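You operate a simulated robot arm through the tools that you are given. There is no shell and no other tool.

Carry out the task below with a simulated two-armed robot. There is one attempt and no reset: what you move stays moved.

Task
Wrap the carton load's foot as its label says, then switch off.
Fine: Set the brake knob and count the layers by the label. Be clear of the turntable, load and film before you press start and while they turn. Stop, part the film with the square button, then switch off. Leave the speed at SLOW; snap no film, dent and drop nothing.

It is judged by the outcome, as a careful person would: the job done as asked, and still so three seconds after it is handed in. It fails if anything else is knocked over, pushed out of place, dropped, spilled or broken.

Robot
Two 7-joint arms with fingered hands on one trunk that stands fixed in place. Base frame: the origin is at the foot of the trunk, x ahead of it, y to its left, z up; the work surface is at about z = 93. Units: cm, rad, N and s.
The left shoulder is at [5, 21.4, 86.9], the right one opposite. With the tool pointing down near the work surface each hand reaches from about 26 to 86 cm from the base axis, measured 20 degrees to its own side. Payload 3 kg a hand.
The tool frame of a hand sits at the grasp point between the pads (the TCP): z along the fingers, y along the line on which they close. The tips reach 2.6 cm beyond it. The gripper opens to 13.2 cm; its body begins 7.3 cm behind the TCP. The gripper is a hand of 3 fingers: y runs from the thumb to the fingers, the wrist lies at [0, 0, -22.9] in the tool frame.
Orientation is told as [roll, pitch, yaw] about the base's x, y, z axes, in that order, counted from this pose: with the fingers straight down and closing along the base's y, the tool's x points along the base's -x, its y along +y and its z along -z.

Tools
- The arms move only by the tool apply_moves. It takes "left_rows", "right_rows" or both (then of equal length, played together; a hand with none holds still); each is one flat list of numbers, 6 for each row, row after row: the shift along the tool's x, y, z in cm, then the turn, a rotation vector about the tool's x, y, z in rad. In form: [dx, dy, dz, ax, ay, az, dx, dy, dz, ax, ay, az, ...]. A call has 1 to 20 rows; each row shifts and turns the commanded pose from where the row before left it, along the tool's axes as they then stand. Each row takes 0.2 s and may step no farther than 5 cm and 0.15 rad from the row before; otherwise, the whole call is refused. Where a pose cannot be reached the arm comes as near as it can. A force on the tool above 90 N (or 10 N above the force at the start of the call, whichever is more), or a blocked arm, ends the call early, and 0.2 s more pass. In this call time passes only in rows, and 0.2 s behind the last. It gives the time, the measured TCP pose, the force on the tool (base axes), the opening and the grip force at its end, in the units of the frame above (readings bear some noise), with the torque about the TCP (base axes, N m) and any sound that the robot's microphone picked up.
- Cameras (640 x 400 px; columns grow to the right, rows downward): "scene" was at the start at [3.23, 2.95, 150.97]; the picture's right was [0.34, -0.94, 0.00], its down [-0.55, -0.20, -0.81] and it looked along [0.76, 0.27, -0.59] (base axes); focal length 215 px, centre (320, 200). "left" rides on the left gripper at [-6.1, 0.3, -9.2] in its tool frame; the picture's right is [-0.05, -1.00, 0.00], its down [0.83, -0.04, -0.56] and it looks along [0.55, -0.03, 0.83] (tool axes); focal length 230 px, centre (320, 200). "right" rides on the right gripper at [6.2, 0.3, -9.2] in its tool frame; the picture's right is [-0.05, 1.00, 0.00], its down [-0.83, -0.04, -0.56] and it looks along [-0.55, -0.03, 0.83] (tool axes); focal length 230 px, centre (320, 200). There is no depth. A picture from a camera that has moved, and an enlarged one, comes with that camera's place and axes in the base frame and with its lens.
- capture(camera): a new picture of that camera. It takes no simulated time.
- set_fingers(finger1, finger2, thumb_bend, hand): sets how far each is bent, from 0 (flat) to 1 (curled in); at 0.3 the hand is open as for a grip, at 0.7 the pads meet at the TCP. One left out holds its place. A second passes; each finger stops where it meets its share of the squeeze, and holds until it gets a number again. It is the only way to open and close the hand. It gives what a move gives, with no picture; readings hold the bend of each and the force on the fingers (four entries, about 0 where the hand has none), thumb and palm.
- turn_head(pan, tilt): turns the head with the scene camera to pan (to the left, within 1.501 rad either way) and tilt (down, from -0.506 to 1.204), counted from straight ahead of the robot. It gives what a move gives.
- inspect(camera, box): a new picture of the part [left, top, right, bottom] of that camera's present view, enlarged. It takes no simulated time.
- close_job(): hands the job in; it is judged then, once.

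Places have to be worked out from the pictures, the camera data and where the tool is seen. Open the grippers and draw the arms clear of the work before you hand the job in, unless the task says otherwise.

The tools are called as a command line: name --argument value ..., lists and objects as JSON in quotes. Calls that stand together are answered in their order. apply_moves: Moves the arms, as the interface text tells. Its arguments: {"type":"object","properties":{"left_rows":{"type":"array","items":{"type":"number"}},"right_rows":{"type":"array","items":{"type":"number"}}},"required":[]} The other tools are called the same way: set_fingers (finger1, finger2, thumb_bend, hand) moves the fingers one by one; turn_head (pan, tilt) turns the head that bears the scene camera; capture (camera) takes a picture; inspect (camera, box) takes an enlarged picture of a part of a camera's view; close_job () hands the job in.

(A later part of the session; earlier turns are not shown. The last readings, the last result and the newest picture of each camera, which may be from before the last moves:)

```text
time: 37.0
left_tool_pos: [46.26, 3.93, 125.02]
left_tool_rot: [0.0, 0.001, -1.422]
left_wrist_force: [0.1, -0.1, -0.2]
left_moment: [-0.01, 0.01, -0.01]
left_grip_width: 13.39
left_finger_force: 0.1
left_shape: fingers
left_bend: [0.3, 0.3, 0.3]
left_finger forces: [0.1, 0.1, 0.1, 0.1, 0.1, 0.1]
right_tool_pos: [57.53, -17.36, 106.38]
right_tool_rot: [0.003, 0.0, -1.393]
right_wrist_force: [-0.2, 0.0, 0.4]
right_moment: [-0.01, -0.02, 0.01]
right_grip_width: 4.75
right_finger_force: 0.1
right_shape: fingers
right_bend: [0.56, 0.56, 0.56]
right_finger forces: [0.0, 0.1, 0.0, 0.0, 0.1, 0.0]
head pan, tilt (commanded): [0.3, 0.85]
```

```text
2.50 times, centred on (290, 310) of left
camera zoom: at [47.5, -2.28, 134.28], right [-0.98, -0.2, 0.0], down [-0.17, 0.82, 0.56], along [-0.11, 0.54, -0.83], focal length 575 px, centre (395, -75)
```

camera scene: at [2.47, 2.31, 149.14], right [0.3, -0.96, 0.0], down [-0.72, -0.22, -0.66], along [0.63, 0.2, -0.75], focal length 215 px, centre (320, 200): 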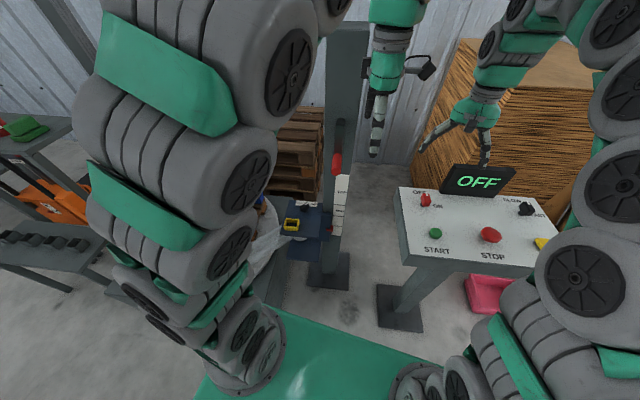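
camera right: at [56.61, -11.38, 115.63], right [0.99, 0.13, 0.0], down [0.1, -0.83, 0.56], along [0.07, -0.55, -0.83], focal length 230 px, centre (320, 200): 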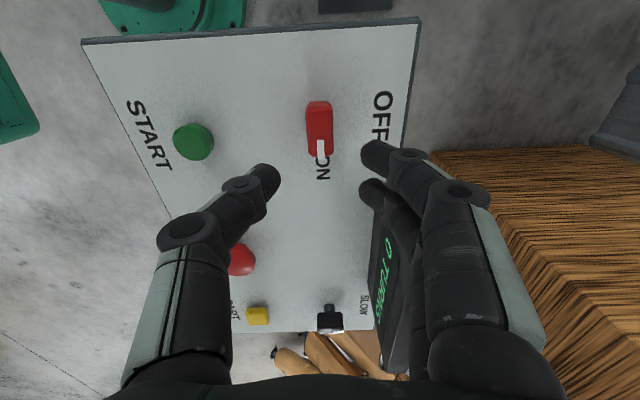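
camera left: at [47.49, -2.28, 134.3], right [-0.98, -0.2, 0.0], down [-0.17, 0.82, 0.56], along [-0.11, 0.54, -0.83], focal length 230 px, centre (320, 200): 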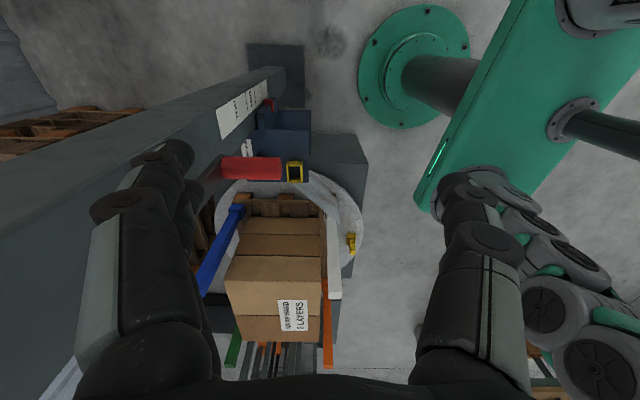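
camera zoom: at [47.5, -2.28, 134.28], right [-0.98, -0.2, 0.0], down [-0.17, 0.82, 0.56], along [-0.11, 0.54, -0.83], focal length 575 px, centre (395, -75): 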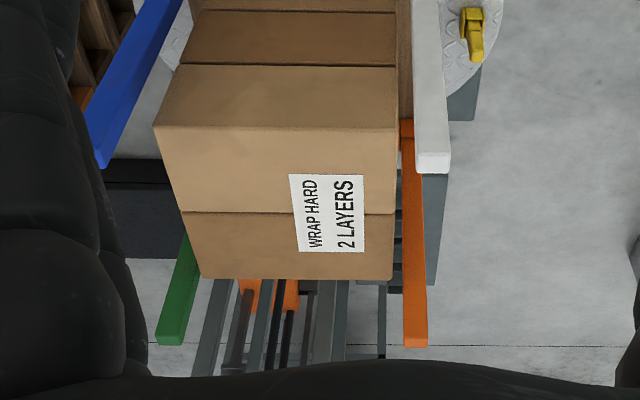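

The film runs from the carriage to the white post's corner, nothing loose is in the way, and the carriage pointer is at LOW (the foot). I bring the right hand above START (45.6, -20.2) and turn its wrist back.

apply_moves --right_rows '[-0.217, -4.07, -0.6, 0, 0, 0, -0.217, -4.07, -0.6, 0, 0, 0, -0.217, -4.07, -0.6, 0, 0, 0, 0, 0, 0, 0, 0, -0.15, 0, 0, 0, 0, 0, -0.15, 0, 0, 0, 0, 0, -0.15, 0, 0, 0, 0, 0, -0.15, 0, 0, 0, 0, 0, -0.15, 0, 0, 0, 0, 0, -0.15, 0, 0, 0, 0, 0, -0.15, 0, 0, 0, 0, 0, -0.15]'

set_fingers --hand "right" --finger1 0.7 --finger2 0.7 --thumb_bend 0.7

capture --camera "right"

capture --camera "scene"

```text
time: 39.4
left_tool_pos: [46.17, 3.87, 125.07]
left_tool_rot: [0.0, 0.0, -1.422]
left_wrist_force: [0.3, -0.1, -0.6]
left_moment: [0.0, -0.01, 0.02]
left_grip_width: 13.39
left_finger_force: 0.0
left_shape: fingers
left_bend: [0.3, 0.3, 0.3]
left_finger forces: [0.0, 0.0, 0.0, 0.0, 0.0, 0.0]
right_tool_pos: [45.49, -20.16, 108.0]
right_tool_rot: [0.001, 0.001, -0.19]
right_wrist_force: [0.1, 0.2, 0.0]
right_moment: [0.01, 0.01, 0.02]
right_grip_width: 4.75
right_finger_force: 0.0
right_shape: fingers
right_bend: [0.56, 0.56, 0.56]
right_finger forces: [0.0, 0.0, 0.0, 0.0, 0.1, 0.0]
head pan, tilt (commanded): [0.3, 0.85]
```

```text
time: 40.4
left_tool_pos: [46.23, 3.76, 125.05]
left_tool_rot: [0.0, -0.002, -1.423]
left_wrist_force: [-0.2, -0.1, 0.4]
left_moment: [0.03, 0.02, 0.0]
left_grip_width: 13.41
left_finger_force: 0.0
left_shape: fingers
left_bend: [0.3, 0.3, 0.3]
left_finger forces: [0.0, 0.0, 0.0, 0.0, 0.0, 0.0]
right_tool_pos: [45.72, -20.05, 108.09]
right_tool_rot: [0.002, 0.0, -0.194]
right_wrist_force: [0.3, -0.3, 0.7]
right_moment: [0.03, 0.0, -0.03]
right_grip_width: 0.59
right_finger_force: 0.0
right_shape: fingers
right_bend: [0.7, 0.7, 0.7]
right_finger forces: [0.1, 0.1, 0.0, 0.0, 0.0, 0.0]
head pan, tilt (commanded): [0.3, 0.85]
```

```text
taken
camera right: at [39.57, -18.75, 117.38], right [0.24, 0.97, 0.0], down [0.81, -0.2, 0.56], along [0.54, -0.14, -0.83], focal length 230 px, centre (320, 200)
```

right: 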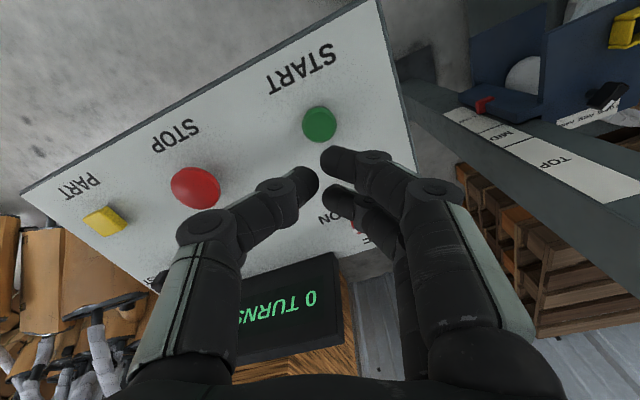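

```text
taken
camera scene: at [2.47, 2.31, 149.14], right [0.3, -0.96, 0.0], down [-0.72, -0.22, -0.66], along [0.63, 0.2, -0.75], focal length 215 px, centre (320, 200)
```

scene: 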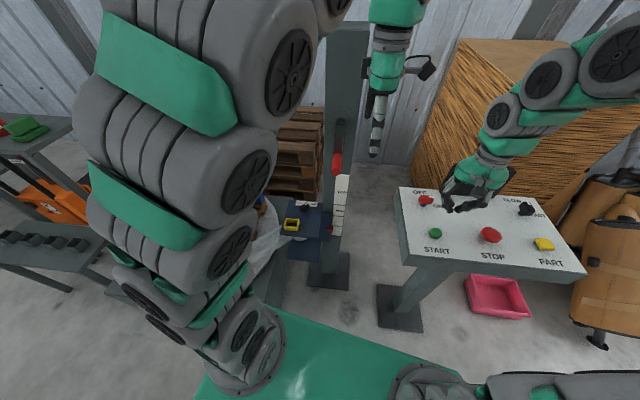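

The right camera sees both START and the display. START is at about (45.55, -20.3); the closed fingertips reach about 2.6 cm below the TCP. I lower to just above the button.

apply_moves --right_rows '[0, -0.2, 4.8, 0, 0, 0, 0, 0, 4.4, 0, 0, 0]'

capture --camera "right"

inspect --camera "scene" --box '[400, 160, 520, 260]'

```text
time: 41.0
left_tool_pos: [46.19, 3.87, 125.02]
left_tool_rot: [0.001, 0.0, -1.421]
left_wrist_force: [-0.4, -1.0, -0.7]
left_moment: [0.04, 0.0, -0.02]
left_grip_width: 13.4
left_finger_force: 0.1
left_shape: fingers
left_bend: [0.3, 0.3, 0.3]
left_finger forces: [0.1, 0.1, 0.0, 0.1, 0.1, 0.0]
right_tool_pos: [45.67, -20.4, 98.96]
right_tool_rot: [-0.001, 0.0, -0.194]
right_wrist_force: [-0.1, 0.1, -0.5]
right_moment: [0.0, 0.01, 0.0]
right_grip_width: 0.6
right_finger_force: 0.0
right_shape: fingers
right_bend: [0.7, 0.7, 0.7]
right_finger forces: [0.1, 0.0, 0.0, 0.0, 0.0, 0.1]
head pan, tilt (commanded): [0.3, 0.85]
```

```text
taken
camera right: at [39.7, -19.08, 108.21], right [0.24, 0.97, 0.0], down [0.81, -0.2, 0.56], along [0.54, -0.14, -0.83], focal length 230 px, centre (320, 200)
```

right: 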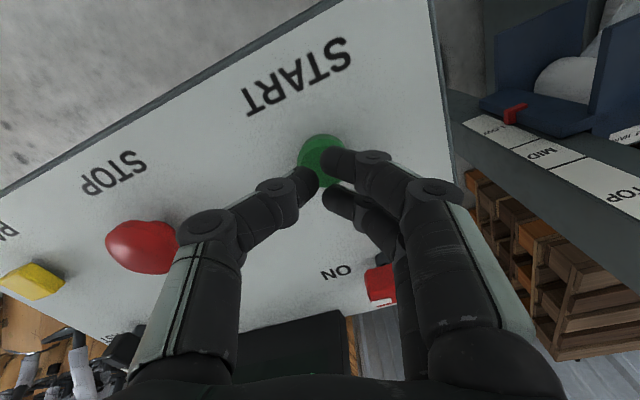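

```text
4.00 times, centred on (460, 210) of scene
camera zoom: at [2.47, 2.31, 149.14], right [0.3, -0.96, 0.0], down [-0.72, -0.22, -0.66], along [0.63, 0.2, -0.75], focal length 861 px, centre (-240, 160)
```

zoom: 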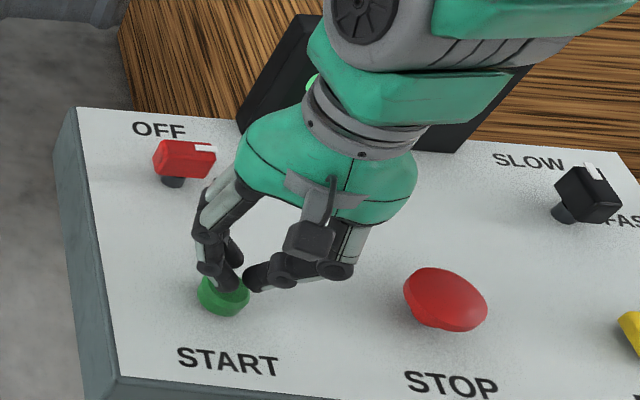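

Tips are just above START. I shift 0.3 cm toward the robot and press slowly, watching force and the left camera.

apply_moves --right_rows '[0.3, 0, 0.6, 0, 0, 0, 0, 0, 0.6, 0, 0, 0]'

capture --camera "left"

capture --camera "right"

```text
time: 41.6
left_tool_pos: [46.28, 3.71, 125.16]
left_tool_rot: [0.0, 0.0, -1.421]
left_wrist_force: [-0.2, 0.5, -0.3]
left_moment: [-0.01, -0.06, -0.03]
left_grip_width: 13.38
left_finger_force: 0.1
left_shape: fingers
left_bend: [0.3, 0.3, 0.3]
left_finger forces: [0.1, 0.0, 0.1, 0.0, 0.1, 0.0]
right_tool_pos: [45.4, -20.23, 97.58]
right_tool_rot: [0.0, -0.002, -0.194]
right_wrist_force: [-0.3, -0.3, 3.2]
right_moment: [-0.05, 0.03, -0.01]
right_grip_width: 0.59
right_finger_force: 1.0
right_shape: fingers
right_bend: [0.7, 0.7, 0.7]
right_finger forces: [0.3, 0.3, 0.0, 0.0, 1.8, 0.0]
head pan, tilt (commanded): [0.3, 0.85]
```

```text
taken
camera left: at [47.49, -2.28, 134.29], right [-0.98, -0.2, 0.0], down [-0.17, 0.82, 0.56], along [-0.11, 0.54, -0.83], focal length 230 px, centre (320, 200)
```

left: 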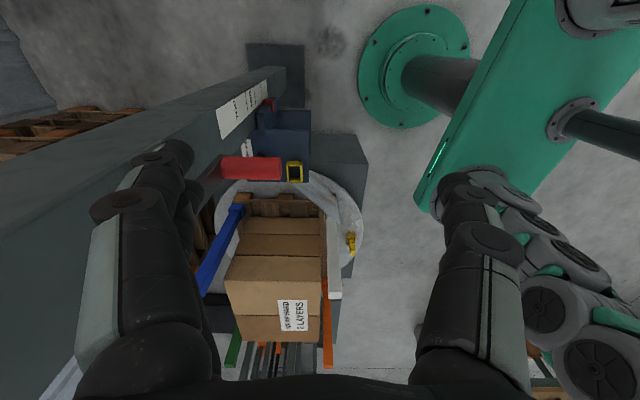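

```text
taken
camera right: at [39.36, -18.86, 106.95], right [0.24, 0.97, 0.0], down [0.81, -0.2, 0.56], along [0.54, -0.13, -0.83], focal length 230 px, centre (320, 200)
```

right: 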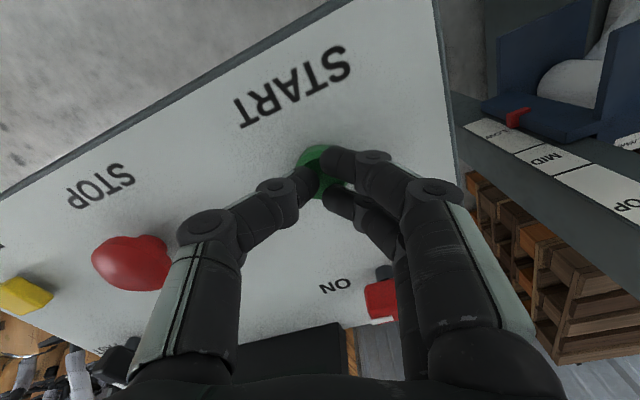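

Contact with START at 3 N; the table has not moved yet. I press 0.4 cm further.

apply_moves --right_rows '[0, 0, 0.4, 0, 0, 0]'

capture --camera "left"

```text
time: 42.0
left_tool_pos: [46.24, 3.76, 125.12]
left_tool_rot: [0.0, 0.0, -1.423]
left_wrist_force: [-0.1, -0.3, -0.4]
left_moment: [0.0, -0.01, 0.01]
left_grip_width: 13.41
left_finger_force: 0.2
left_shape: fingers
left_bend: [0.3, 0.3, 0.3]
left_finger forces: [0.0, 0.0, 0.0, 0.0, 0.0, 0.0]
right_tool_pos: [45.39, -20.3, 97.24]
right_tool_rot: [0.0, 0.0, -0.194]
right_wrist_force: [-1.4, 0.6, 7.0]
right_moment: [0.02, 0.01, 0.0]
right_grip_width: 0.51
right_finger_force: 3.1
right_shape: fingers
right_bend: [0.7, 0.7, 0.7]
right_finger forces: [1.8, 1.8, 0.0, 0.0, 4.0, 0.0]
head pan, tilt (commanded): [0.3, 0.85]
heard: click
```

```text
taken
camera left: at [47.49, -2.27, 134.3], right [-0.98, -0.2, 0.0], down [-0.17, 0.82, 0.56], along [-0.11, 0.54, -0.83], focal length 230 px, centre (320, 200)
```

left: 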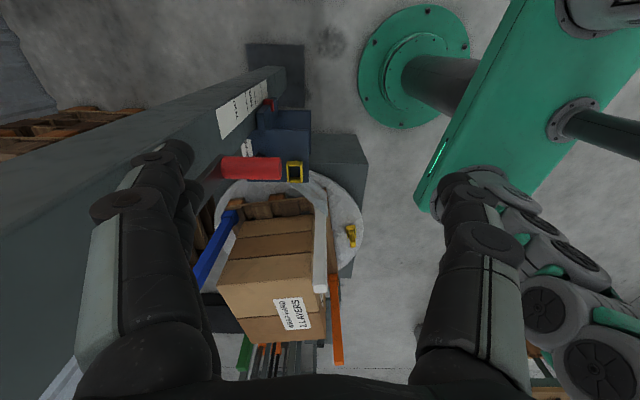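

Heard a click and the load has begun to turn. I lift off and move the right hand to hover above STOP.

apply_moves --right_rows '[0, 0, -4, 0, 0, 0, -1.445, -3.46, -0.5, 0, 0, 0, -1.445, -3.46, -0.5, 0, 0, 0, -1.445, -3.46, -0.5, 0, 0, 0, -1.445, -3.46, -0.5, 0, 0, 0]'

capture --camera "left"

capture --camera "right"

capture --camera "scene"

```text
time: 43.2
left_tool_pos: [46.3, 3.77, 125.05]
left_tool_rot: [0.001, 0.0, -1.423]
left_wrist_force: [0.0, -0.5, -0.3]
left_moment: [0.06, -0.03, 0.0]
left_grip_width: 13.4
left_finger_force: 0.0
left_shape: fingers
left_bend: [0.3, 0.3, 0.3]
left_finger forces: [0.0, 0.1, 0.0, 0.1, 0.0, 0.0]
right_tool_pos: [48.36, -35.15, 103.47]
right_tool_rot: [0.001, 0.001, -0.194]
right_wrist_force: [0.8, -0.2, 1.4]
right_moment: [0.0, 0.03, -0.02]
right_grip_width: 0.53
right_finger_force: 0.1
right_shape: fingers
right_bend: [0.7, 0.7, 0.7]
right_finger forces: [0.0, 0.0, 0.0, 0.0, 0.0, 0.1]
head pan, tilt (commanded): [0.3, 0.85]
```

```text
taken
camera left: at [47.5, -2.28, 134.29], right [-0.98, -0.2, 0.0], down [-0.17, 0.82, 0.56], along [-0.11, 0.54, -0.83], focal length 230 px, centre (320, 200)
```

left: 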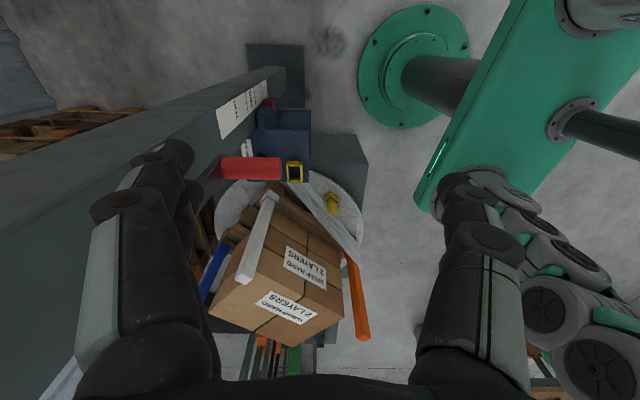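

```text
taken
camera right: at [42.35, -33.84, 112.72], right [0.24, 0.97, 0.0], down [0.81, -0.2, 0.55], along [0.54, -0.13, -0.83], focal length 230 px, centre (320, 200)
```

right: 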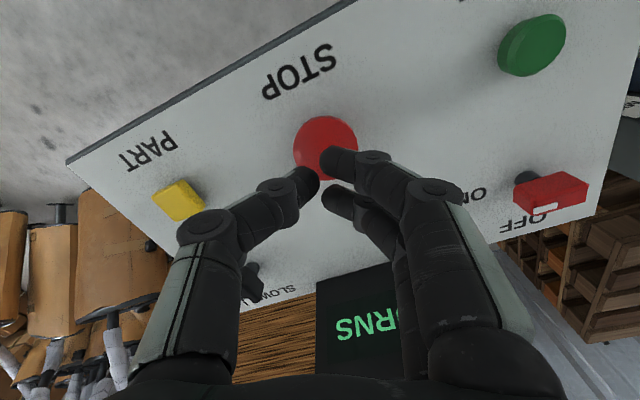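

```text
taken
camera scene: at [2.47, 2.31, 149.14], right [0.3, -0.96, 0.0], down [-0.72, -0.22, -0.66], along [0.63, 0.2, -0.75], focal length 215 px, centre (320, 200)
```

scene: 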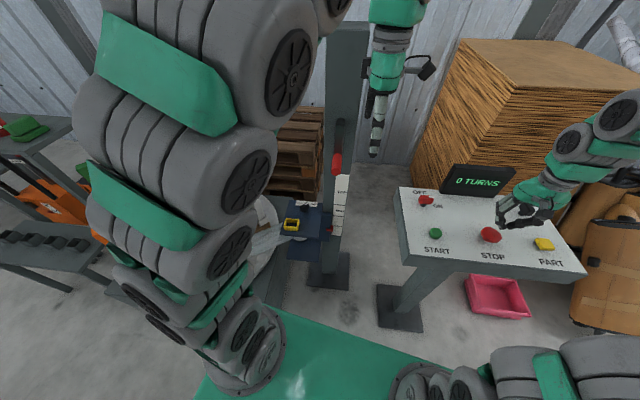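

The table turns counter-clockwise at roughly 30 deg/s (about 12 s a turn) and the film is winding onto the foot. I hover lower over STOP (48.7, -35.0) and wait, watching the counter.

apply_moves --right_rows '[-0.3, 0.1, 1.5, 0, 0, 0, 0, 0, 1, 0, 0, 0]'

capture --camera "left"

inspect --camera "scene" --box '[400, 150, 560, 280]'

```text
time: 43.8
left_tool_pos: [46.31, 3.72, 125.12]
left_tool_rot: [-0.001, -0.001, -1.422]
left_wrist_force: [0.2, -0.6, -0.8]
left_moment: [0.05, 0.01, 0.02]
left_grip_width: 13.39
left_finger_force: 0.1
left_shape: fingers
left_bend: [0.3, 0.3, 0.3]
left_finger forces: [0.1, 0.0, 0.0, 0.0, 0.1, 0.0]
right_tool_pos: [48.61, -35.04, 100.79]
right_tool_rot: [0.001, 0.001, -0.195]
right_wrist_force: [-0.1, 0.4, 0.6]
right_moment: [0.0, -0.02, 0.0]
right_grip_width: 0.56
right_finger_force: 0.1
right_shape: fingers
right_bend: [0.7, 0.7, 0.7]
right_finger forces: [0.0, 0.0, 0.1, 0.1, 0.0, 0.0]
head pan, tilt (commanded): [0.3, 0.85]
```

```text
taken
camera left: at [47.49, -2.28, 134.3], right [-0.98, -0.2, 0.0], down [-0.17, 0.82, 0.56], along [-0.11, 0.54, -0.83], focal length 230 px, centre (320, 200)
```

left: 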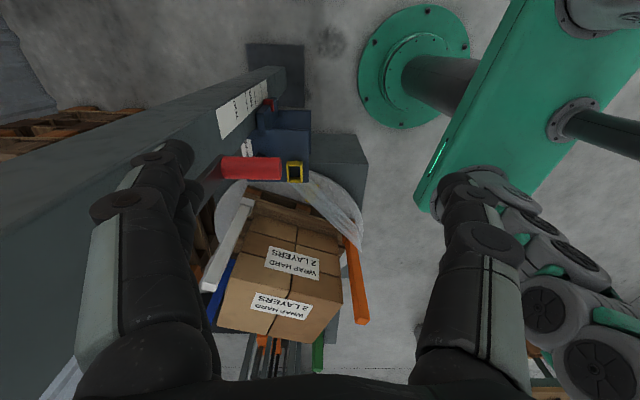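

```text
3.08 times, centred on (480, 215) of scene
camera zoom: at [2.47, 2.31, 149.14], right [0.3, -0.96, 0.0], down [-0.72, -0.22, -0.66], along [0.63, 0.2, -0.75], focal length 662 px, centre (-172, 154)
```

zoom: 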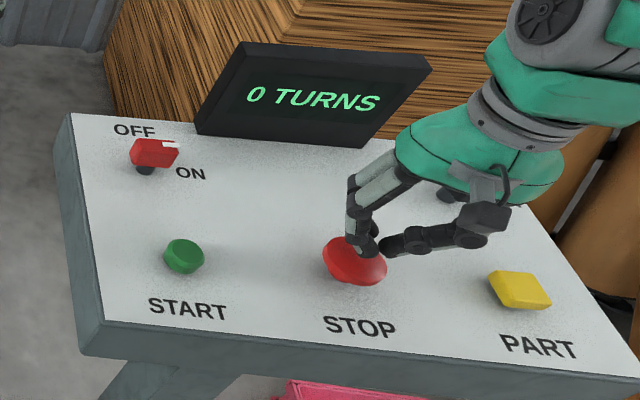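

Display still 0 TURNS, hand ready over STOP, film intact. I wait 3 s with both arms held still.

apply_moves --right_rows '[0, 0, 0, 0, 0, 0, 0, 0, 0, 0, 0, 0, 0, 0, 0, 0, 0, 0, 0, 0, 0, 0, 0, 0, 0, 0, 0, 0, 0, 0, 0, 0, 0, 0, 0, 0, 0, 0, 0, 0, 0, 0, 0, 0, 0, 0, 0, 0, 0, 0, 0, 0, 0, 0, 0, 0, 0, 0, 0, 0, 0, 0, 0, 0, 0, 0, 0, 0, 0, 0, 0, 0, 0, 0, 0, 0, 0, 0, 0, 0, 0, 0, 0, 0, 0, 0, 0, 0, 0, 0]'

capture --camera "left"

inspect --camera "scene" --box '[400, 150, 560, 280]'

```text
time: 47.0
left_tool_pos: [46.42, 3.83, 124.96]
left_tool_rot: [-0.001, -0.002, -1.423]
left_wrist_force: [0.2, -0.3, 0.1]
left_moment: [0.01, -0.02, 0.03]
left_grip_width: 13.38
left_finger_force: 0.1
left_shape: fingers
left_bend: [0.3, 0.3, 0.3]
left_finger forces: [0.1, 0.0, 0.0, 0.0, 0.1, 0.0]
right_tool_pos: [48.67, -35.0, 100.8]
right_tool_rot: [0.0, -0.001, -0.193]
right_wrist_force: [-0.6, 0.4, 0.3]
right_moment: [0.02, 0.02, 0.0]
right_grip_width: 0.55
right_finger_force: 0.1
right_shape: fingers
right_bend: [0.7, 0.7, 0.7]
right_finger forces: [0.0, 0.0, 0.0, 0.0, 0.1, 0.0]
head pan, tilt (commanded): [0.3, 0.85]
```

```text
taken
camera left: at [47.5, -2.28, 134.3], right [-0.98, -0.2, 0.0], down [-0.17, 0.82, 0.56], along [-0.11, 0.54, -0.83], focal length 230 px, centre (320, 200)
```

left: 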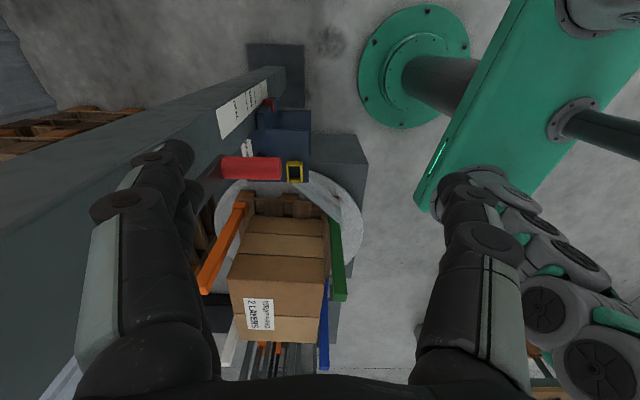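

```text
3.08 times, centred on (480, 215) of scene
camera zoom: at [2.47, 2.31, 149.14], right [0.3, -0.96, 0.0], down [-0.72, -0.22, -0.66], along [0.63, 0.2, -0.75], focal length 662 px, centre (-172, 154)
```

zoom: 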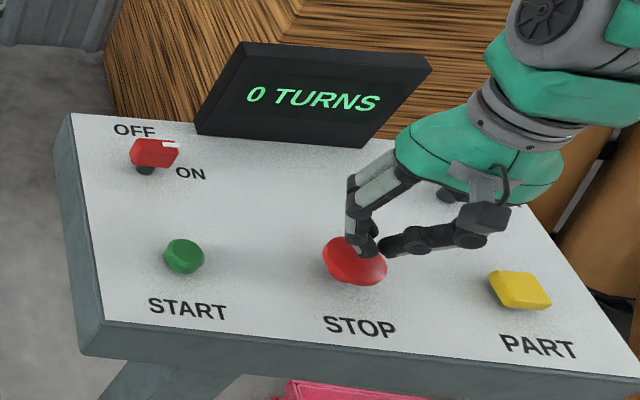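

Half a turn done at t = 47.0 (orange where blue was, green where white was), so about 10.6 s a turn. I wait on to near the first full turn.

apply_moves --right_rows '[0, 0, 0, 0, 0, 0, 0, 0, 0, 0, 0, 0, 0, 0, 0, 0, 0, 0, 0, 0, 0, 0, 0, 0, 0, 0, 0, 0, 0, 0, 0, 0, 0, 0, 0, 0, 0, 0, 0, 0, 0, 0, 0, 0, 0, 0, 0, 0, 0, 0, 0, 0, 0, 0, 0, 0, 0, 0, 0, 0, 0, 0, 0, 0, 0, 0, 0, 0, 0, 0, 0, 0, 0, 0, 0, 0, 0, 0, 0, 0, 0, 0, 0, 0, 0, 0, 0, 0, 0, 0, 0, 0, 0, 0, 0, 0, 0, 0, 0, 0, 0, 0, 0, 0, 0, 0, 0, 0, 0, 0, 0, 0, 0, 0, 0, 0, 0, 0, 0, 0]'

capture --camera "left"

inspect --camera "scene" --box '[400, 150, 560, 280]'

```text
time: 51.2
left_tool_pos: [46.28, 3.86, 125.06]
left_tool_rot: [0.0, 0.001, -1.423]
left_wrist_force: [-0.9, 0.2, -1.1]
left_moment: [0.01, 0.03, 0.0]
left_grip_width: 13.41
left_finger_force: 0.2
left_shape: fingers
left_bend: [0.3, 0.3, 0.3]
left_finger forces: [0.1, 0.0, 0.0, 0.0, 0.1, 0.1]
right_tool_pos: [48.7, -34.94, 100.9]
right_tool_rot: [-0.001, 0.0, -0.193]
right_wrist_force: [-0.2, -0.5, 0.1]
right_moment: [0.04, 0.02, -0.05]
right_grip_width: 0.55
right_finger_force: 0.1
right_shape: fingers
right_bend: [0.7, 0.7, 0.7]
right_finger forces: [0.1, 0.0, 0.1, 0.1, 0.0, 0.1]
head pan, tilt (commanded): [0.3, 0.85]
```

```text
taken
camera left: at [47.49, -2.28, 134.29], right [-0.98, -0.2, 0.0], down [-0.17, 0.82, 0.56], along [-0.11, 0.54, -0.83], focal length 230 px, centre (320, 200)
```

left: 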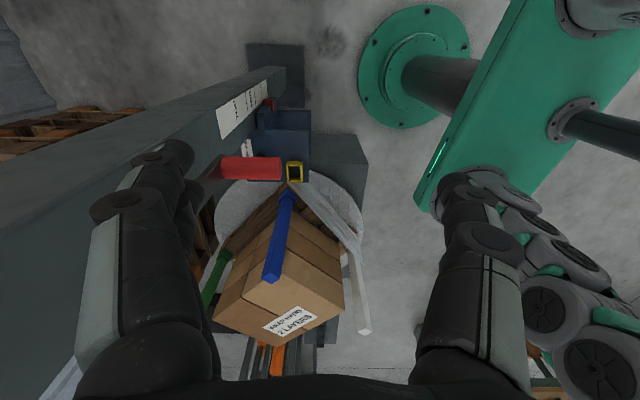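

```text
3.08 times, centred on (480, 215) of scene
camera zoom: at [2.47, 2.31, 149.14], right [0.3, -0.96, 0.0], down [-0.72, -0.22, -0.66], along [0.63, 0.2, -0.75], focal length 662 px, centre (-172, 154)
```

zoom: 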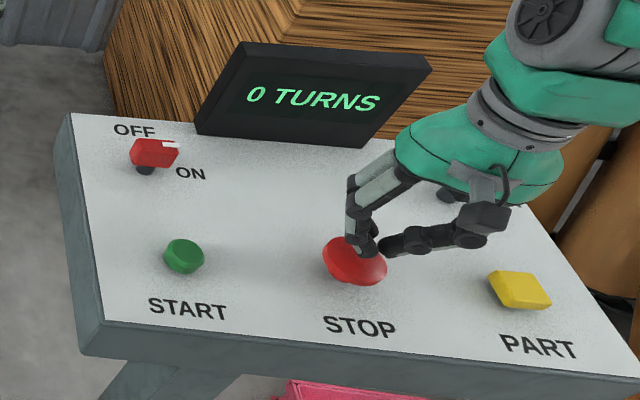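

About 315 deg done (blue at front centre, white coming round). I wait in short steps to see when the counter ticks to 1.

apply_moves --right_rows '[0, 0, 0, 0, 0, 0, 0, 0, 0, 0, 0, 0, 0, 0, 0, 0, 0, 0, 0, 0, 0, 0, 0, 0, 0, 0, 0, 0, 0, 0, 0, 0, 0, 0, 0, 0]'

capture --camera "left"

inspect --camera "scene" --box '[440, 160, 530, 200]'

```text
time: 52.6
left_tool_pos: [46.17, 3.77, 124.95]
left_tool_rot: [0.002, -0.001, -1.422]
left_wrist_force: [-0.3, -0.3, 0.5]
left_moment: [0.01, -0.01, 0.02]
left_grip_width: 13.41
left_finger_force: 0.0
left_shape: fingers
left_bend: [0.3, 0.3, 0.3]
left_finger forces: [0.1, 0.0, 0.1, 0.0, 0.0, 0.1]
right_tool_pos: [48.63, -35.0, 100.84]
right_tool_rot: [0.0, 0.0, -0.193]
right_wrist_force: [0.0, 0.2, -1.2]
right_moment: [-0.01, -0.02, -0.02]
right_grip_width: 0.53
right_finger_force: 0.0
right_shape: fingers
right_bend: [0.7, 0.7, 0.7]
right_finger forces: [0.0, 0.0, 0.0, 0.0, 0.0, 0.0]
head pan, tilt (commanded): [0.3, 0.85]
```

```text
taken
camera left: at [47.49, -2.28, 134.3], right [-0.98, -0.2, 0.0], down [-0.17, 0.82, 0.56], along [-0.11, 0.54, -0.83], focal length 230 px, centre (320, 200)
```

left: 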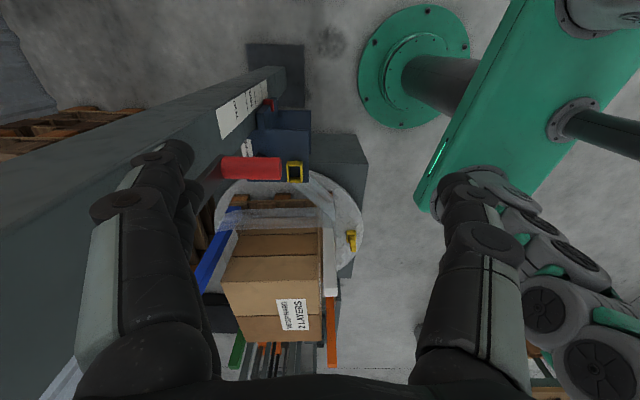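

```text
7.11 times, centred on (485, 180) of scene
camera zoom: at [2.47, 2.31, 149.14], right [0.3, -0.96, 0.0], down [-0.72, -0.22, -0.66], along [0.63, 0.2, -0.75], focal length 1530 px, centre (-853, 342)
```

zoom: 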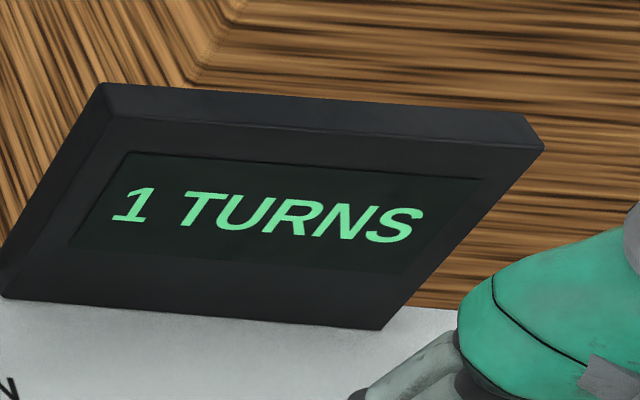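

Counter reads 1 TURNS at t = 52.6 just as the load returns to its first orientation. I lower the right hand a little nearer STOP and keep waiting.

apply_moves --right_rows '[0, 0, 0.5, 0, 0, 0, 0, 0, 0.4, 0, 0, 0, 0, 0, 0, 0, 0, 0, 0, 0, 0, 0, 0, 0, 0, 0, 0, 0, 0, 0, 0, 0, 0, 0, 0, 0, 0, 0, 0, 0, 0, 0, 0, 0, 0, 0, 0, 0, 0, 0, 0, 0, 0, 0, 0, 0, 0, 0, 0, 0, 0, 0, 0, 0, 0, 0, 0, 0, 0, 0, 0, 0, 0, 0, 0, 0, 0, 0, 0, 0, 0, 0, 0, 0, 0, 0, 0, 0, 0, 0, 0, 0, 0, 0, 0, 0, 0, 0, 0, 0, 0, 0, 0, 0, 0, 0, 0, 0, 0, 0, 0, 0, 0, 0, 0, 0, 0, 0, 0, 0]'

capture --camera "left"

inspect --camera "scene" --box '[400, 150, 560, 280]'

capture --camera "right"

```text
time: 56.8
left_tool_pos: [46.21, 3.8, 125.17]
left_tool_rot: [0.001, -0.001, -1.422]
left_wrist_force: [0.7, 0.1, -0.1]
left_moment: [0.0, -0.01, 0.0]
left_grip_width: 13.4
left_finger_force: 0.0
left_shape: fingers
left_bend: [0.3, 0.3, 0.3]
left_finger forces: [0.1, 0.0, 0.1, 0.0, 0.1, 0.0]
right_tool_pos: [48.6, -34.85, 100.01]
right_tool_rot: [-0.001, 0.002, -0.194]
right_wrist_force: [0.4, 0.2, -0.2]
right_moment: [0.0, -0.01, -0.04]
right_grip_width: 0.56
right_finger_force: 0.1
right_shape: fingers
right_bend: [0.7, 0.7, 0.7]
right_finger forces: [0.0, 0.1, 0.1, 0.1, 0.0, 0.1]
head pan, tilt (commanded): [0.3, 0.85]
```

```text
taken
camera left: at [47.49, -2.28, 134.3], right [-0.98, -0.2, 0.0], down [-0.17, 0.82, 0.56], along [-0.11, 0.54, -0.83], focal length 230 px, centre (320, 200)
```

left: 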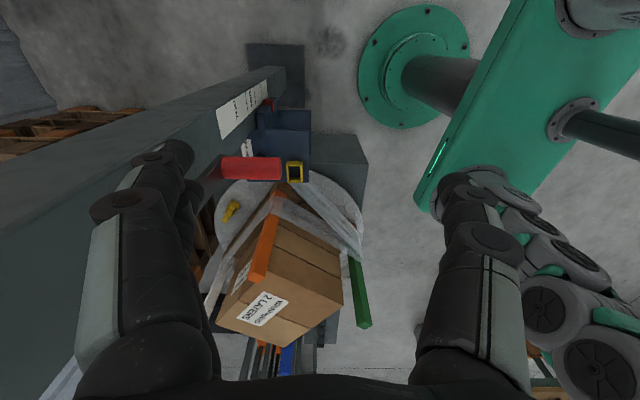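

```text
3.08 times, centred on (480, 215) of scene
camera zoom: at [2.47, 2.31, 149.14], right [0.3, -0.96, 0.0], down [-0.72, -0.22, -0.66], along [0.63, 0.2, -0.75], focal length 662 px, centre (-172, 154)
```

zoom: 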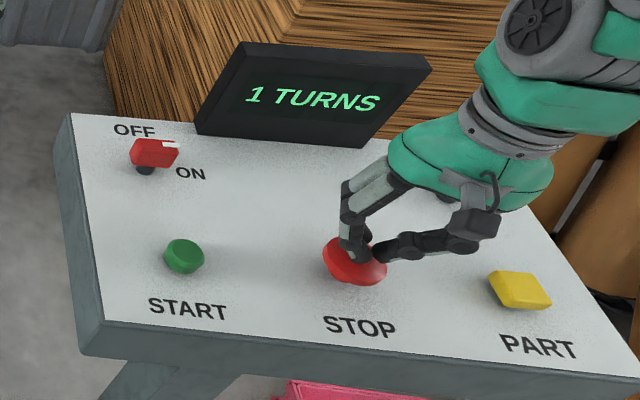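

```text
taken
camera right: at [42.62, -33.57, 109.28], right [0.24, 0.97, 0.0], down [0.81, -0.2, 0.56], along [0.54, -0.14, -0.83], focal length 230 px, centre (320, 200)
```

right: 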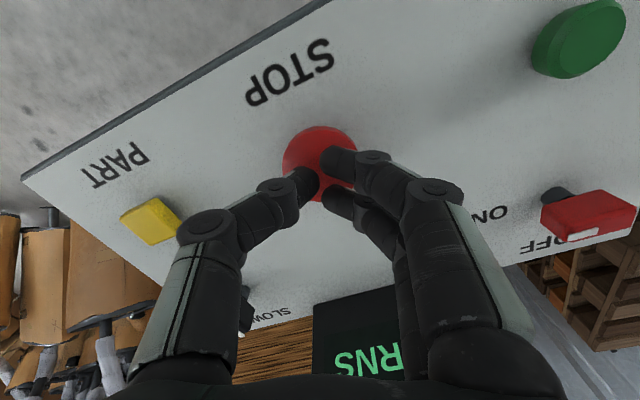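

Hand is right above STOP, no contact; one turn and about 140 deg done. I wait to about t = 61.

apply_moves --right_rows '[0.2, -0.05, 0, 0, 0, 0, 0, 0, 0, 0, 0, 0, 0, 0, 0, 0, 0, 0, 0, 0, 0, 0, 0, 0, 0, 0, 0, 0, 0, 0, 0, 0, 0, 0, 0, 0, 0, 0, 0, 0, 0, 0, 0, 0, 0, 0, 0, 0, 0, 0, 0, 0, 0, 0, 0, 0, 0, 0, 0, 0, 0, 0, 0, 0, 0, 0, 0, 0, 0, 0, 0, 0, 0, 0, 0, 0, 0, 0, 0, 0, 0, 0, 0, 0, 0, 0, 0, 0, 0, 0, 0, 0, 0, 0, 0, 0, 0, 0, 0, 0, 0, 0, 0, 0, 0, 0, 0, 0, 0, 0, 0, 0, 0, 0, 0, 0, 0, 0, 0, 0]'

capture --camera "left"

inspect --camera "scene" --box '[400, 150, 560, 280]'

```text
time: 61.0
left_tool_pos: [46.26, 3.72, 124.98]
left_tool_rot: [0.0, 0.0, -1.422]
left_wrist_force: [0.2, -0.3, 0.3]
left_moment: [0.0, -0.02, 0.01]
left_grip_width: 13.39
left_finger_force: 0.1
left_shape: fingers
left_bend: [0.3, 0.3, 0.3]
left_finger forces: [0.0, 0.0, 0.0, 0.0, 0.1, 0.0]
right_tool_pos: [48.45, -34.87, 100.11]
right_tool_rot: [0.002, -0.001, -0.195]
right_wrist_force: [-0.2, -0.1, 0.2]
right_moment: [0.01, 0.01, 0.01]
right_grip_width: 0.58
right_finger_force: 0.0
right_shape: fingers
right_bend: [0.7, 0.7, 0.7]
right_finger forces: [0.0, 0.0, 0.0, 0.1, 0.0, 0.0]
head pan, tilt (commanded): [0.3, 0.85]
```

```text
taken
camera left: at [47.5, -2.28, 134.29], right [-0.98, -0.2, 0.0], down [-0.17, 0.82, 0.56], along [-0.11, 0.54, -0.83], focal length 230 px, centre (320, 200)
```

left: 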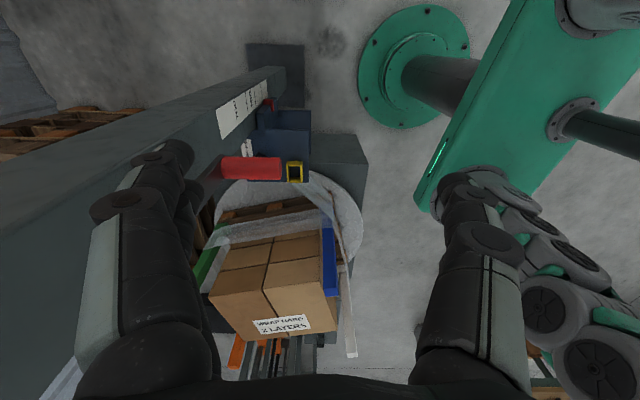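

```text
3.08 times, centred on (480, 215) of scene
camera zoom: at [2.47, 2.31, 149.14], right [0.3, -0.96, 0.0], down [-0.72, -0.22, -0.66], along [0.63, 0.2, -0.75], focal length 662 px, centre (-172, 154)
```

zoom: 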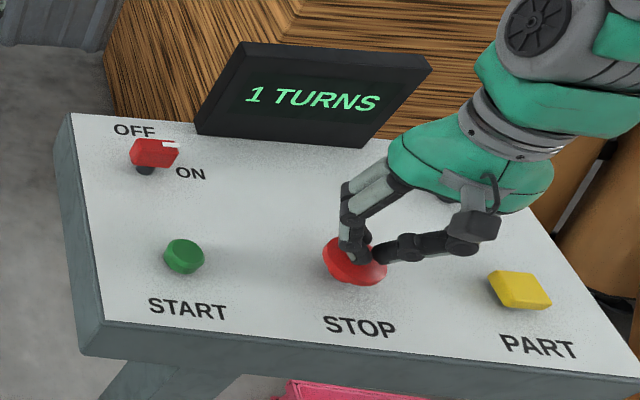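

One and three-quarter turns done. I wait 1.8 s more, then check.

apply_moves --right_rows '[0, 0, 0, 0, 0, 0, 0, 0, 0, 0, 0, 0, 0, 0, 0, 0, 0, 0, 0, 0, 0, 0, 0, 0, 0, 0, 0, 0, 0, 0, 0, 0, 0, 0, 0, 0, 0, 0, 0, 0, 0, 0, 0, 0, 0, 0, 0, 0]'

capture --camera "left"

inspect --camera "scene" --box '[440, 160, 530, 200]'

```text
time: 62.8
left_tool_pos: [46.21, 3.69, 125.01]
left_tool_rot: [-0.001, 0.0, -1.423]
left_wrist_force: [0.3, -0.2, 0.4]
left_moment: [0.02, -0.01, 0.02]
left_grip_width: 13.4
left_finger_force: 0.0
left_shape: fingers
left_bend: [0.3, 0.3, 0.3]
left_finger forces: [0.0, 0.0, 0.0, 0.1, 0.1, 0.0]
right_tool_pos: [48.5, -34.86, 100.05]
right_tool_rot: [0.0, -0.001, -0.193]
right_wrist_force: [0.5, -0.5, -0.8]
right_moment: [0.03, 0.01, -0.02]
right_grip_width: 0.56
right_finger_force: 0.1
right_shape: fingers
right_bend: [0.7, 0.7, 0.7]
right_finger forces: [0.0, 0.0, 0.0, 0.1, 0.0, 0.1]
head pan, tilt (commanded): [0.3, 0.85]
```

```text
taken
camera left: at [47.49, -2.28, 134.29], right [-0.98, -0.2, 0.0], down [-0.17, 0.82, 0.56], along [-0.11, 0.54, -0.83], focal length 230 px, centre (320, 200)
```

left: 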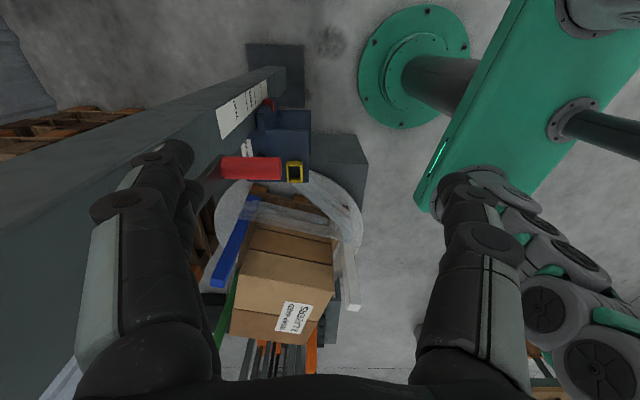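

```text
7.11 times, centred on (485, 180) of scene
camera zoom: at [2.47, 2.31, 149.14], right [0.3, -0.96, 0.0], down [-0.72, -0.22, -0.66], along [0.63, 0.2, -0.75], focal length 1530 px, centre (-853, 342)
```

zoom: 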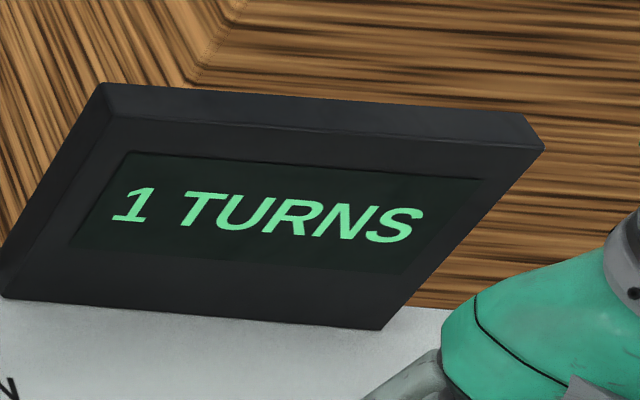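

About 25 deg before the second full turn. I lower 0.7 cm closer over 0.6 s and look.

apply_moves --right_rows '[0, 0, 0.4, 0, 0, 0, 0, 0, 0.3, 0, 0, 0]'

capture --camera "left"

inspect --camera "scene" --box '[440, 160, 530, 200]'

```text
time: 63.4
left_tool_pos: [46.4, 3.82, 125.02]
left_tool_rot: [0.0, 0.001, -1.423]
left_wrist_force: [-0.3, 0.2, -0.1]
left_moment: [0.0, -0.01, -0.01]
left_grip_width: 13.39
left_finger_force: 0.0
left_shape: fingers
left_bend: [0.3, 0.3, 0.3]
left_finger forces: [0.0, 0.0, 0.0, 0.1, 0.1, 0.0]
right_tool_pos: [48.57, -34.89, 99.28]
right_tool_rot: [0.0, 0.0, -0.193]
right_wrist_force: [-0.3, -0.3, 0.2]
right_moment: [-0.02, 0.0, 0.01]
right_grip_width: 0.54
right_finger_force: 1.2
right_shape: fingers
right_bend: [0.7, 0.7, 0.7]
right_finger forces: [0.0, 0.0, 0.0, 0.0, 1.4, 0.0]
head pan, tilt (commanded): [0.3, 0.85]
```

```text
taken
camera left: at [47.49, -2.28, 134.3], right [-0.98, -0.2, 0.0], down [-0.17, 0.82, 0.56], along [-0.11, 0.54, -0.83], focal length 230 px, centre (320, 200)
```

left: 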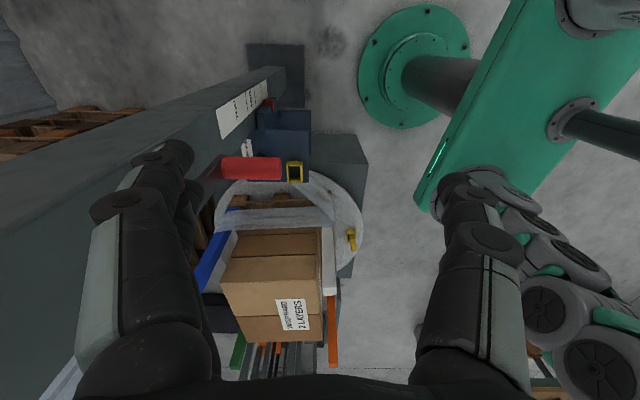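

```text
7.11 times, centred on (485, 180) of scene
camera zoom: at [2.47, 2.31, 149.14], right [0.3, -0.96, 0.0], down [-0.72, -0.22, -0.66], along [0.63, 0.2, -0.75], focal length 1530 px, centre (-853, 342)
```

zoom: 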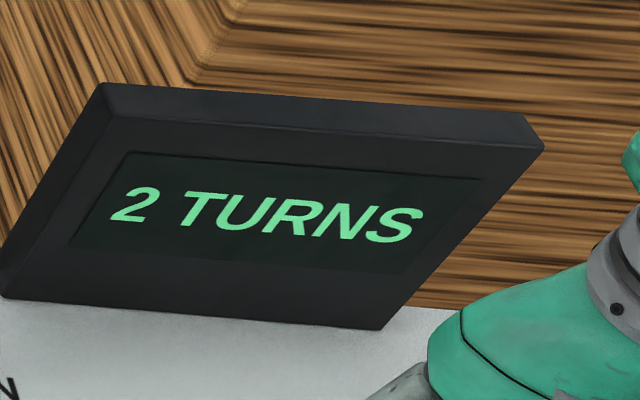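

The counter shows 2 TURNS and the thumb just touches STOP. I press it now.

apply_moves --right_rows '[0, 0, 0.6, 0, 0, 0]'

capture --camera "left"

```text
time: 63.8
left_tool_pos: [46.12, 3.79, 124.99]
left_tool_rot: [0.002, 0.0, -1.423]
left_wrist_force: [-0.5, -0.7, -0.1]
left_moment: [0.0, -0.03, 0.0]
left_grip_width: 13.41
left_finger_force: 0.1
left_shape: fingers
left_bend: [0.3, 0.3, 0.3]
left_finger forces: [0.0, 0.0, 0.0, 0.0, 0.0, 0.0]
right_tool_pos: [48.44, -34.98, 98.84]
right_tool_rot: [0.0, 0.0, -0.193]
right_wrist_force: [1.3, 0.5, 12.5]
right_moment: [-0.04, -0.01, 0.01]
right_grip_width: 0.53
right_finger_force: 6.4
right_shape: fingers
right_bend: [0.7, 0.7, 0.7]
right_finger forces: [2.8, 2.7, 0.0, 0.0, 6.6, 0.0]
head pan, tilt (commanded): [0.3, 0.85]
heard: click
```

```text
taken
camera left: at [47.49, -2.26, 134.3], right [-0.98, -0.2, 0.0], down [-0.17, 0.82, 0.56], along [-0.11, 0.54, -0.83], focal length 230 px, centre (320, 200)
```

left: 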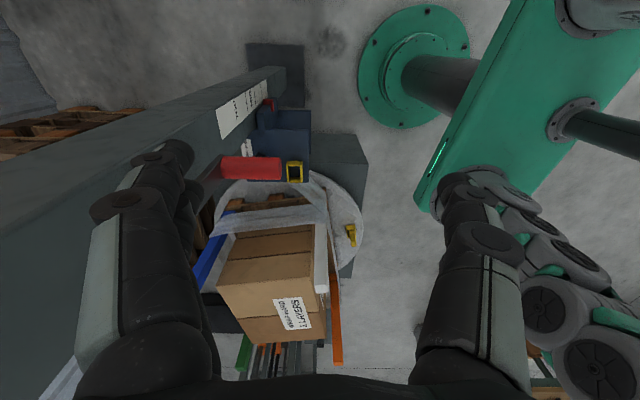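

Click heard. I lift off STOP and check that the turntable has stopped.

apply_moves --right_rows '[0, 0, -3, 0, 0, 0, 0, 0, -2, 0, 0, 0]'

capture --camera "left"

inspect --camera "scene" --box '[400, 150, 560, 280]'

capture --camera "right"

```text
time: 64.4
left_tool_pos: [46.26, 3.76, 125.08]
left_tool_rot: [0.0, -0.001, -1.423]
left_wrist_force: [0.0, 0.3, 0.2]
left_moment: [-0.02, -0.01, 0.01]
left_grip_width: 13.42
left_finger_force: 0.1
left_shape: fingers
left_bend: [0.3, 0.3, 0.3]
left_finger forces: [0.0, 0.0, 0.0, 0.0, 0.1, 0.1]
right_tool_pos: [48.4, -34.87, 103.7]
right_tool_rot: [0.0, 0.003, -0.195]
right_wrist_force: [0.7, -1.1, -0.3]
right_moment: [0.0, -0.01, 0.02]
right_grip_width: 0.56
right_finger_force: 0.1
right_shape: fingers
right_bend: [0.7, 0.7, 0.7]
right_finger forces: [0.0, 0.0, 0.1, 0.0, 0.0, 0.1]
head pan, tilt (commanded): [0.3, 0.85]
```

```text
taken
camera left: at [47.49, -2.28, 134.3], right [-0.98, -0.2, 0.0], down [-0.17, 0.82, 0.56], along [-0.11, 0.54, -0.83], focal length 230 px, centre (320, 200)
```

left: 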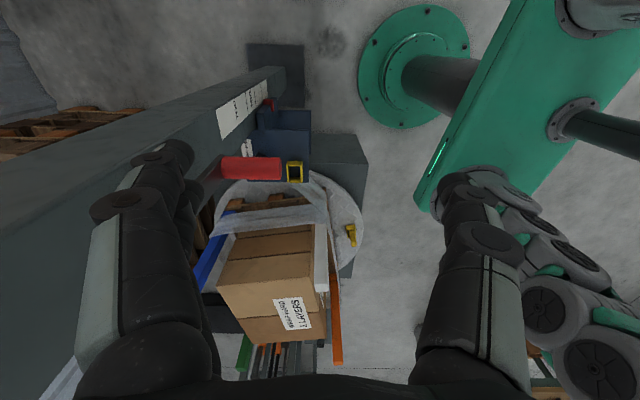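

```text
3.08 times, centred on (480, 215) of scene
camera zoom: at [2.47, 2.31, 149.14], right [0.3, -0.96, 0.0], down [-0.72, -0.22, -0.66], along [0.63, 0.2, -0.75], focal length 662 px, centre (-172, 154)
```

zoom: 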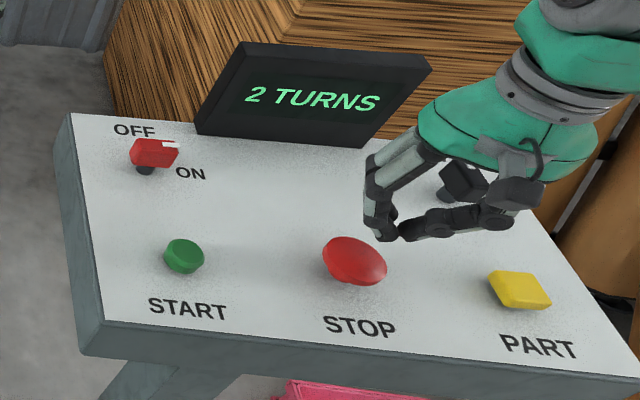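

```text
taken
camera right: at [42.39, -33.47, 113.0], right [0.24, 0.97, 0.0], down [0.81, -0.2, 0.55], along [0.54, -0.13, -0.83], focal length 230 px, centre (320, 200)
```

right: 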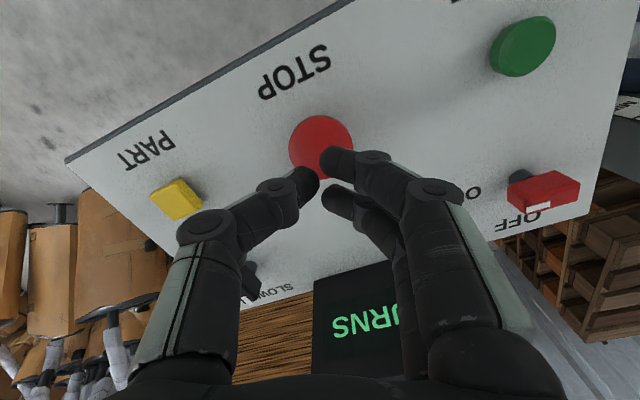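

The turntable has stopped (pictures at 63.8 and 64.4 are identical) at 2 TURNS. I move above the yellow square PART button at about (50.6, -49.4).

apply_moves --right_rows '[-1.24, -3.45, 0, 0, 0, 0, -1.24, -3.45, 0, 0, 0, 0, -1.24, -3.45, 0, 0, 0, 0, -1.24, -3.45, 0, 0, 0, 0]'

capture --camera "right"

inspect --camera "scene" --box '[440, 150, 640, 290]'

```text
time: 65.4
left_tool_pos: [46.32, 3.85, 125.19]
left_tool_rot: [0.001, -0.001, -1.423]
left_wrist_force: [-0.5, -0.5, 0.0]
left_moment: [0.02, -0.03, -0.01]
left_grip_width: 13.4
left_finger_force: 0.0
left_shape: fingers
left_bend: [0.3, 0.3, 0.3]
left_finger forces: [0.0, 0.0, 0.0, 0.1, 0.1, 0.0]
right_tool_pos: [50.31, -49.31, 103.93]
right_tool_rot: [0.0, 0.0, -0.193]
right_wrist_force: [0.2, 0.9, 0.0]
right_moment: [0.03, 0.02, 0.01]
right_grip_width: 0.56
right_finger_force: 0.1
right_shape: fingers
right_bend: [0.7, 0.7, 0.7]
right_finger forces: [0.0, 0.0, 0.0, 0.1, 0.0, 0.1]
head pan, tilt (commanded): [0.3, 0.85]
```

```text
taken
camera right: at [44.43, -48.0, 113.15], right [0.24, 0.97, 0.0], down [0.81, -0.2, 0.56], along [0.54, -0.14, -0.83], focal length 230 px, centre (320, 200)
```

right: 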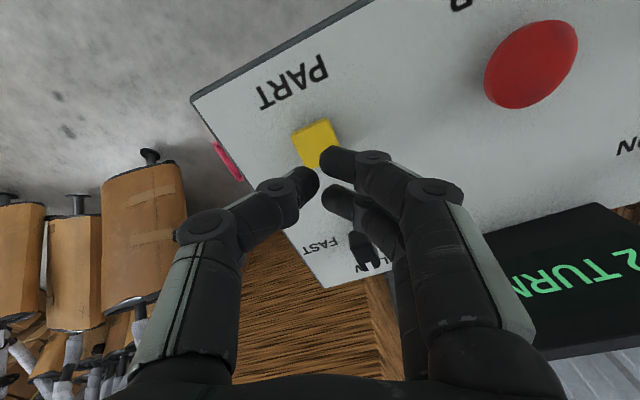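

```text
2.86 times, centred on (540, 220) of scene
camera zoom: at [2.47, 2.31, 149.14], right [0.3, -0.96, 0.0], down [-0.72, -0.22, -0.66], along [0.63, 0.2, -0.75], focal length 615 px, centre (-309, 143)
```

zoom: 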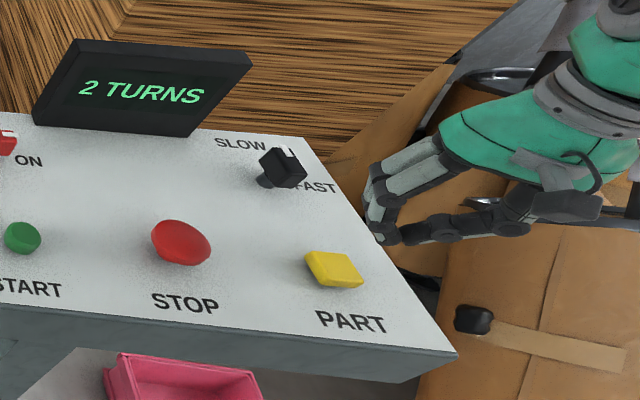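

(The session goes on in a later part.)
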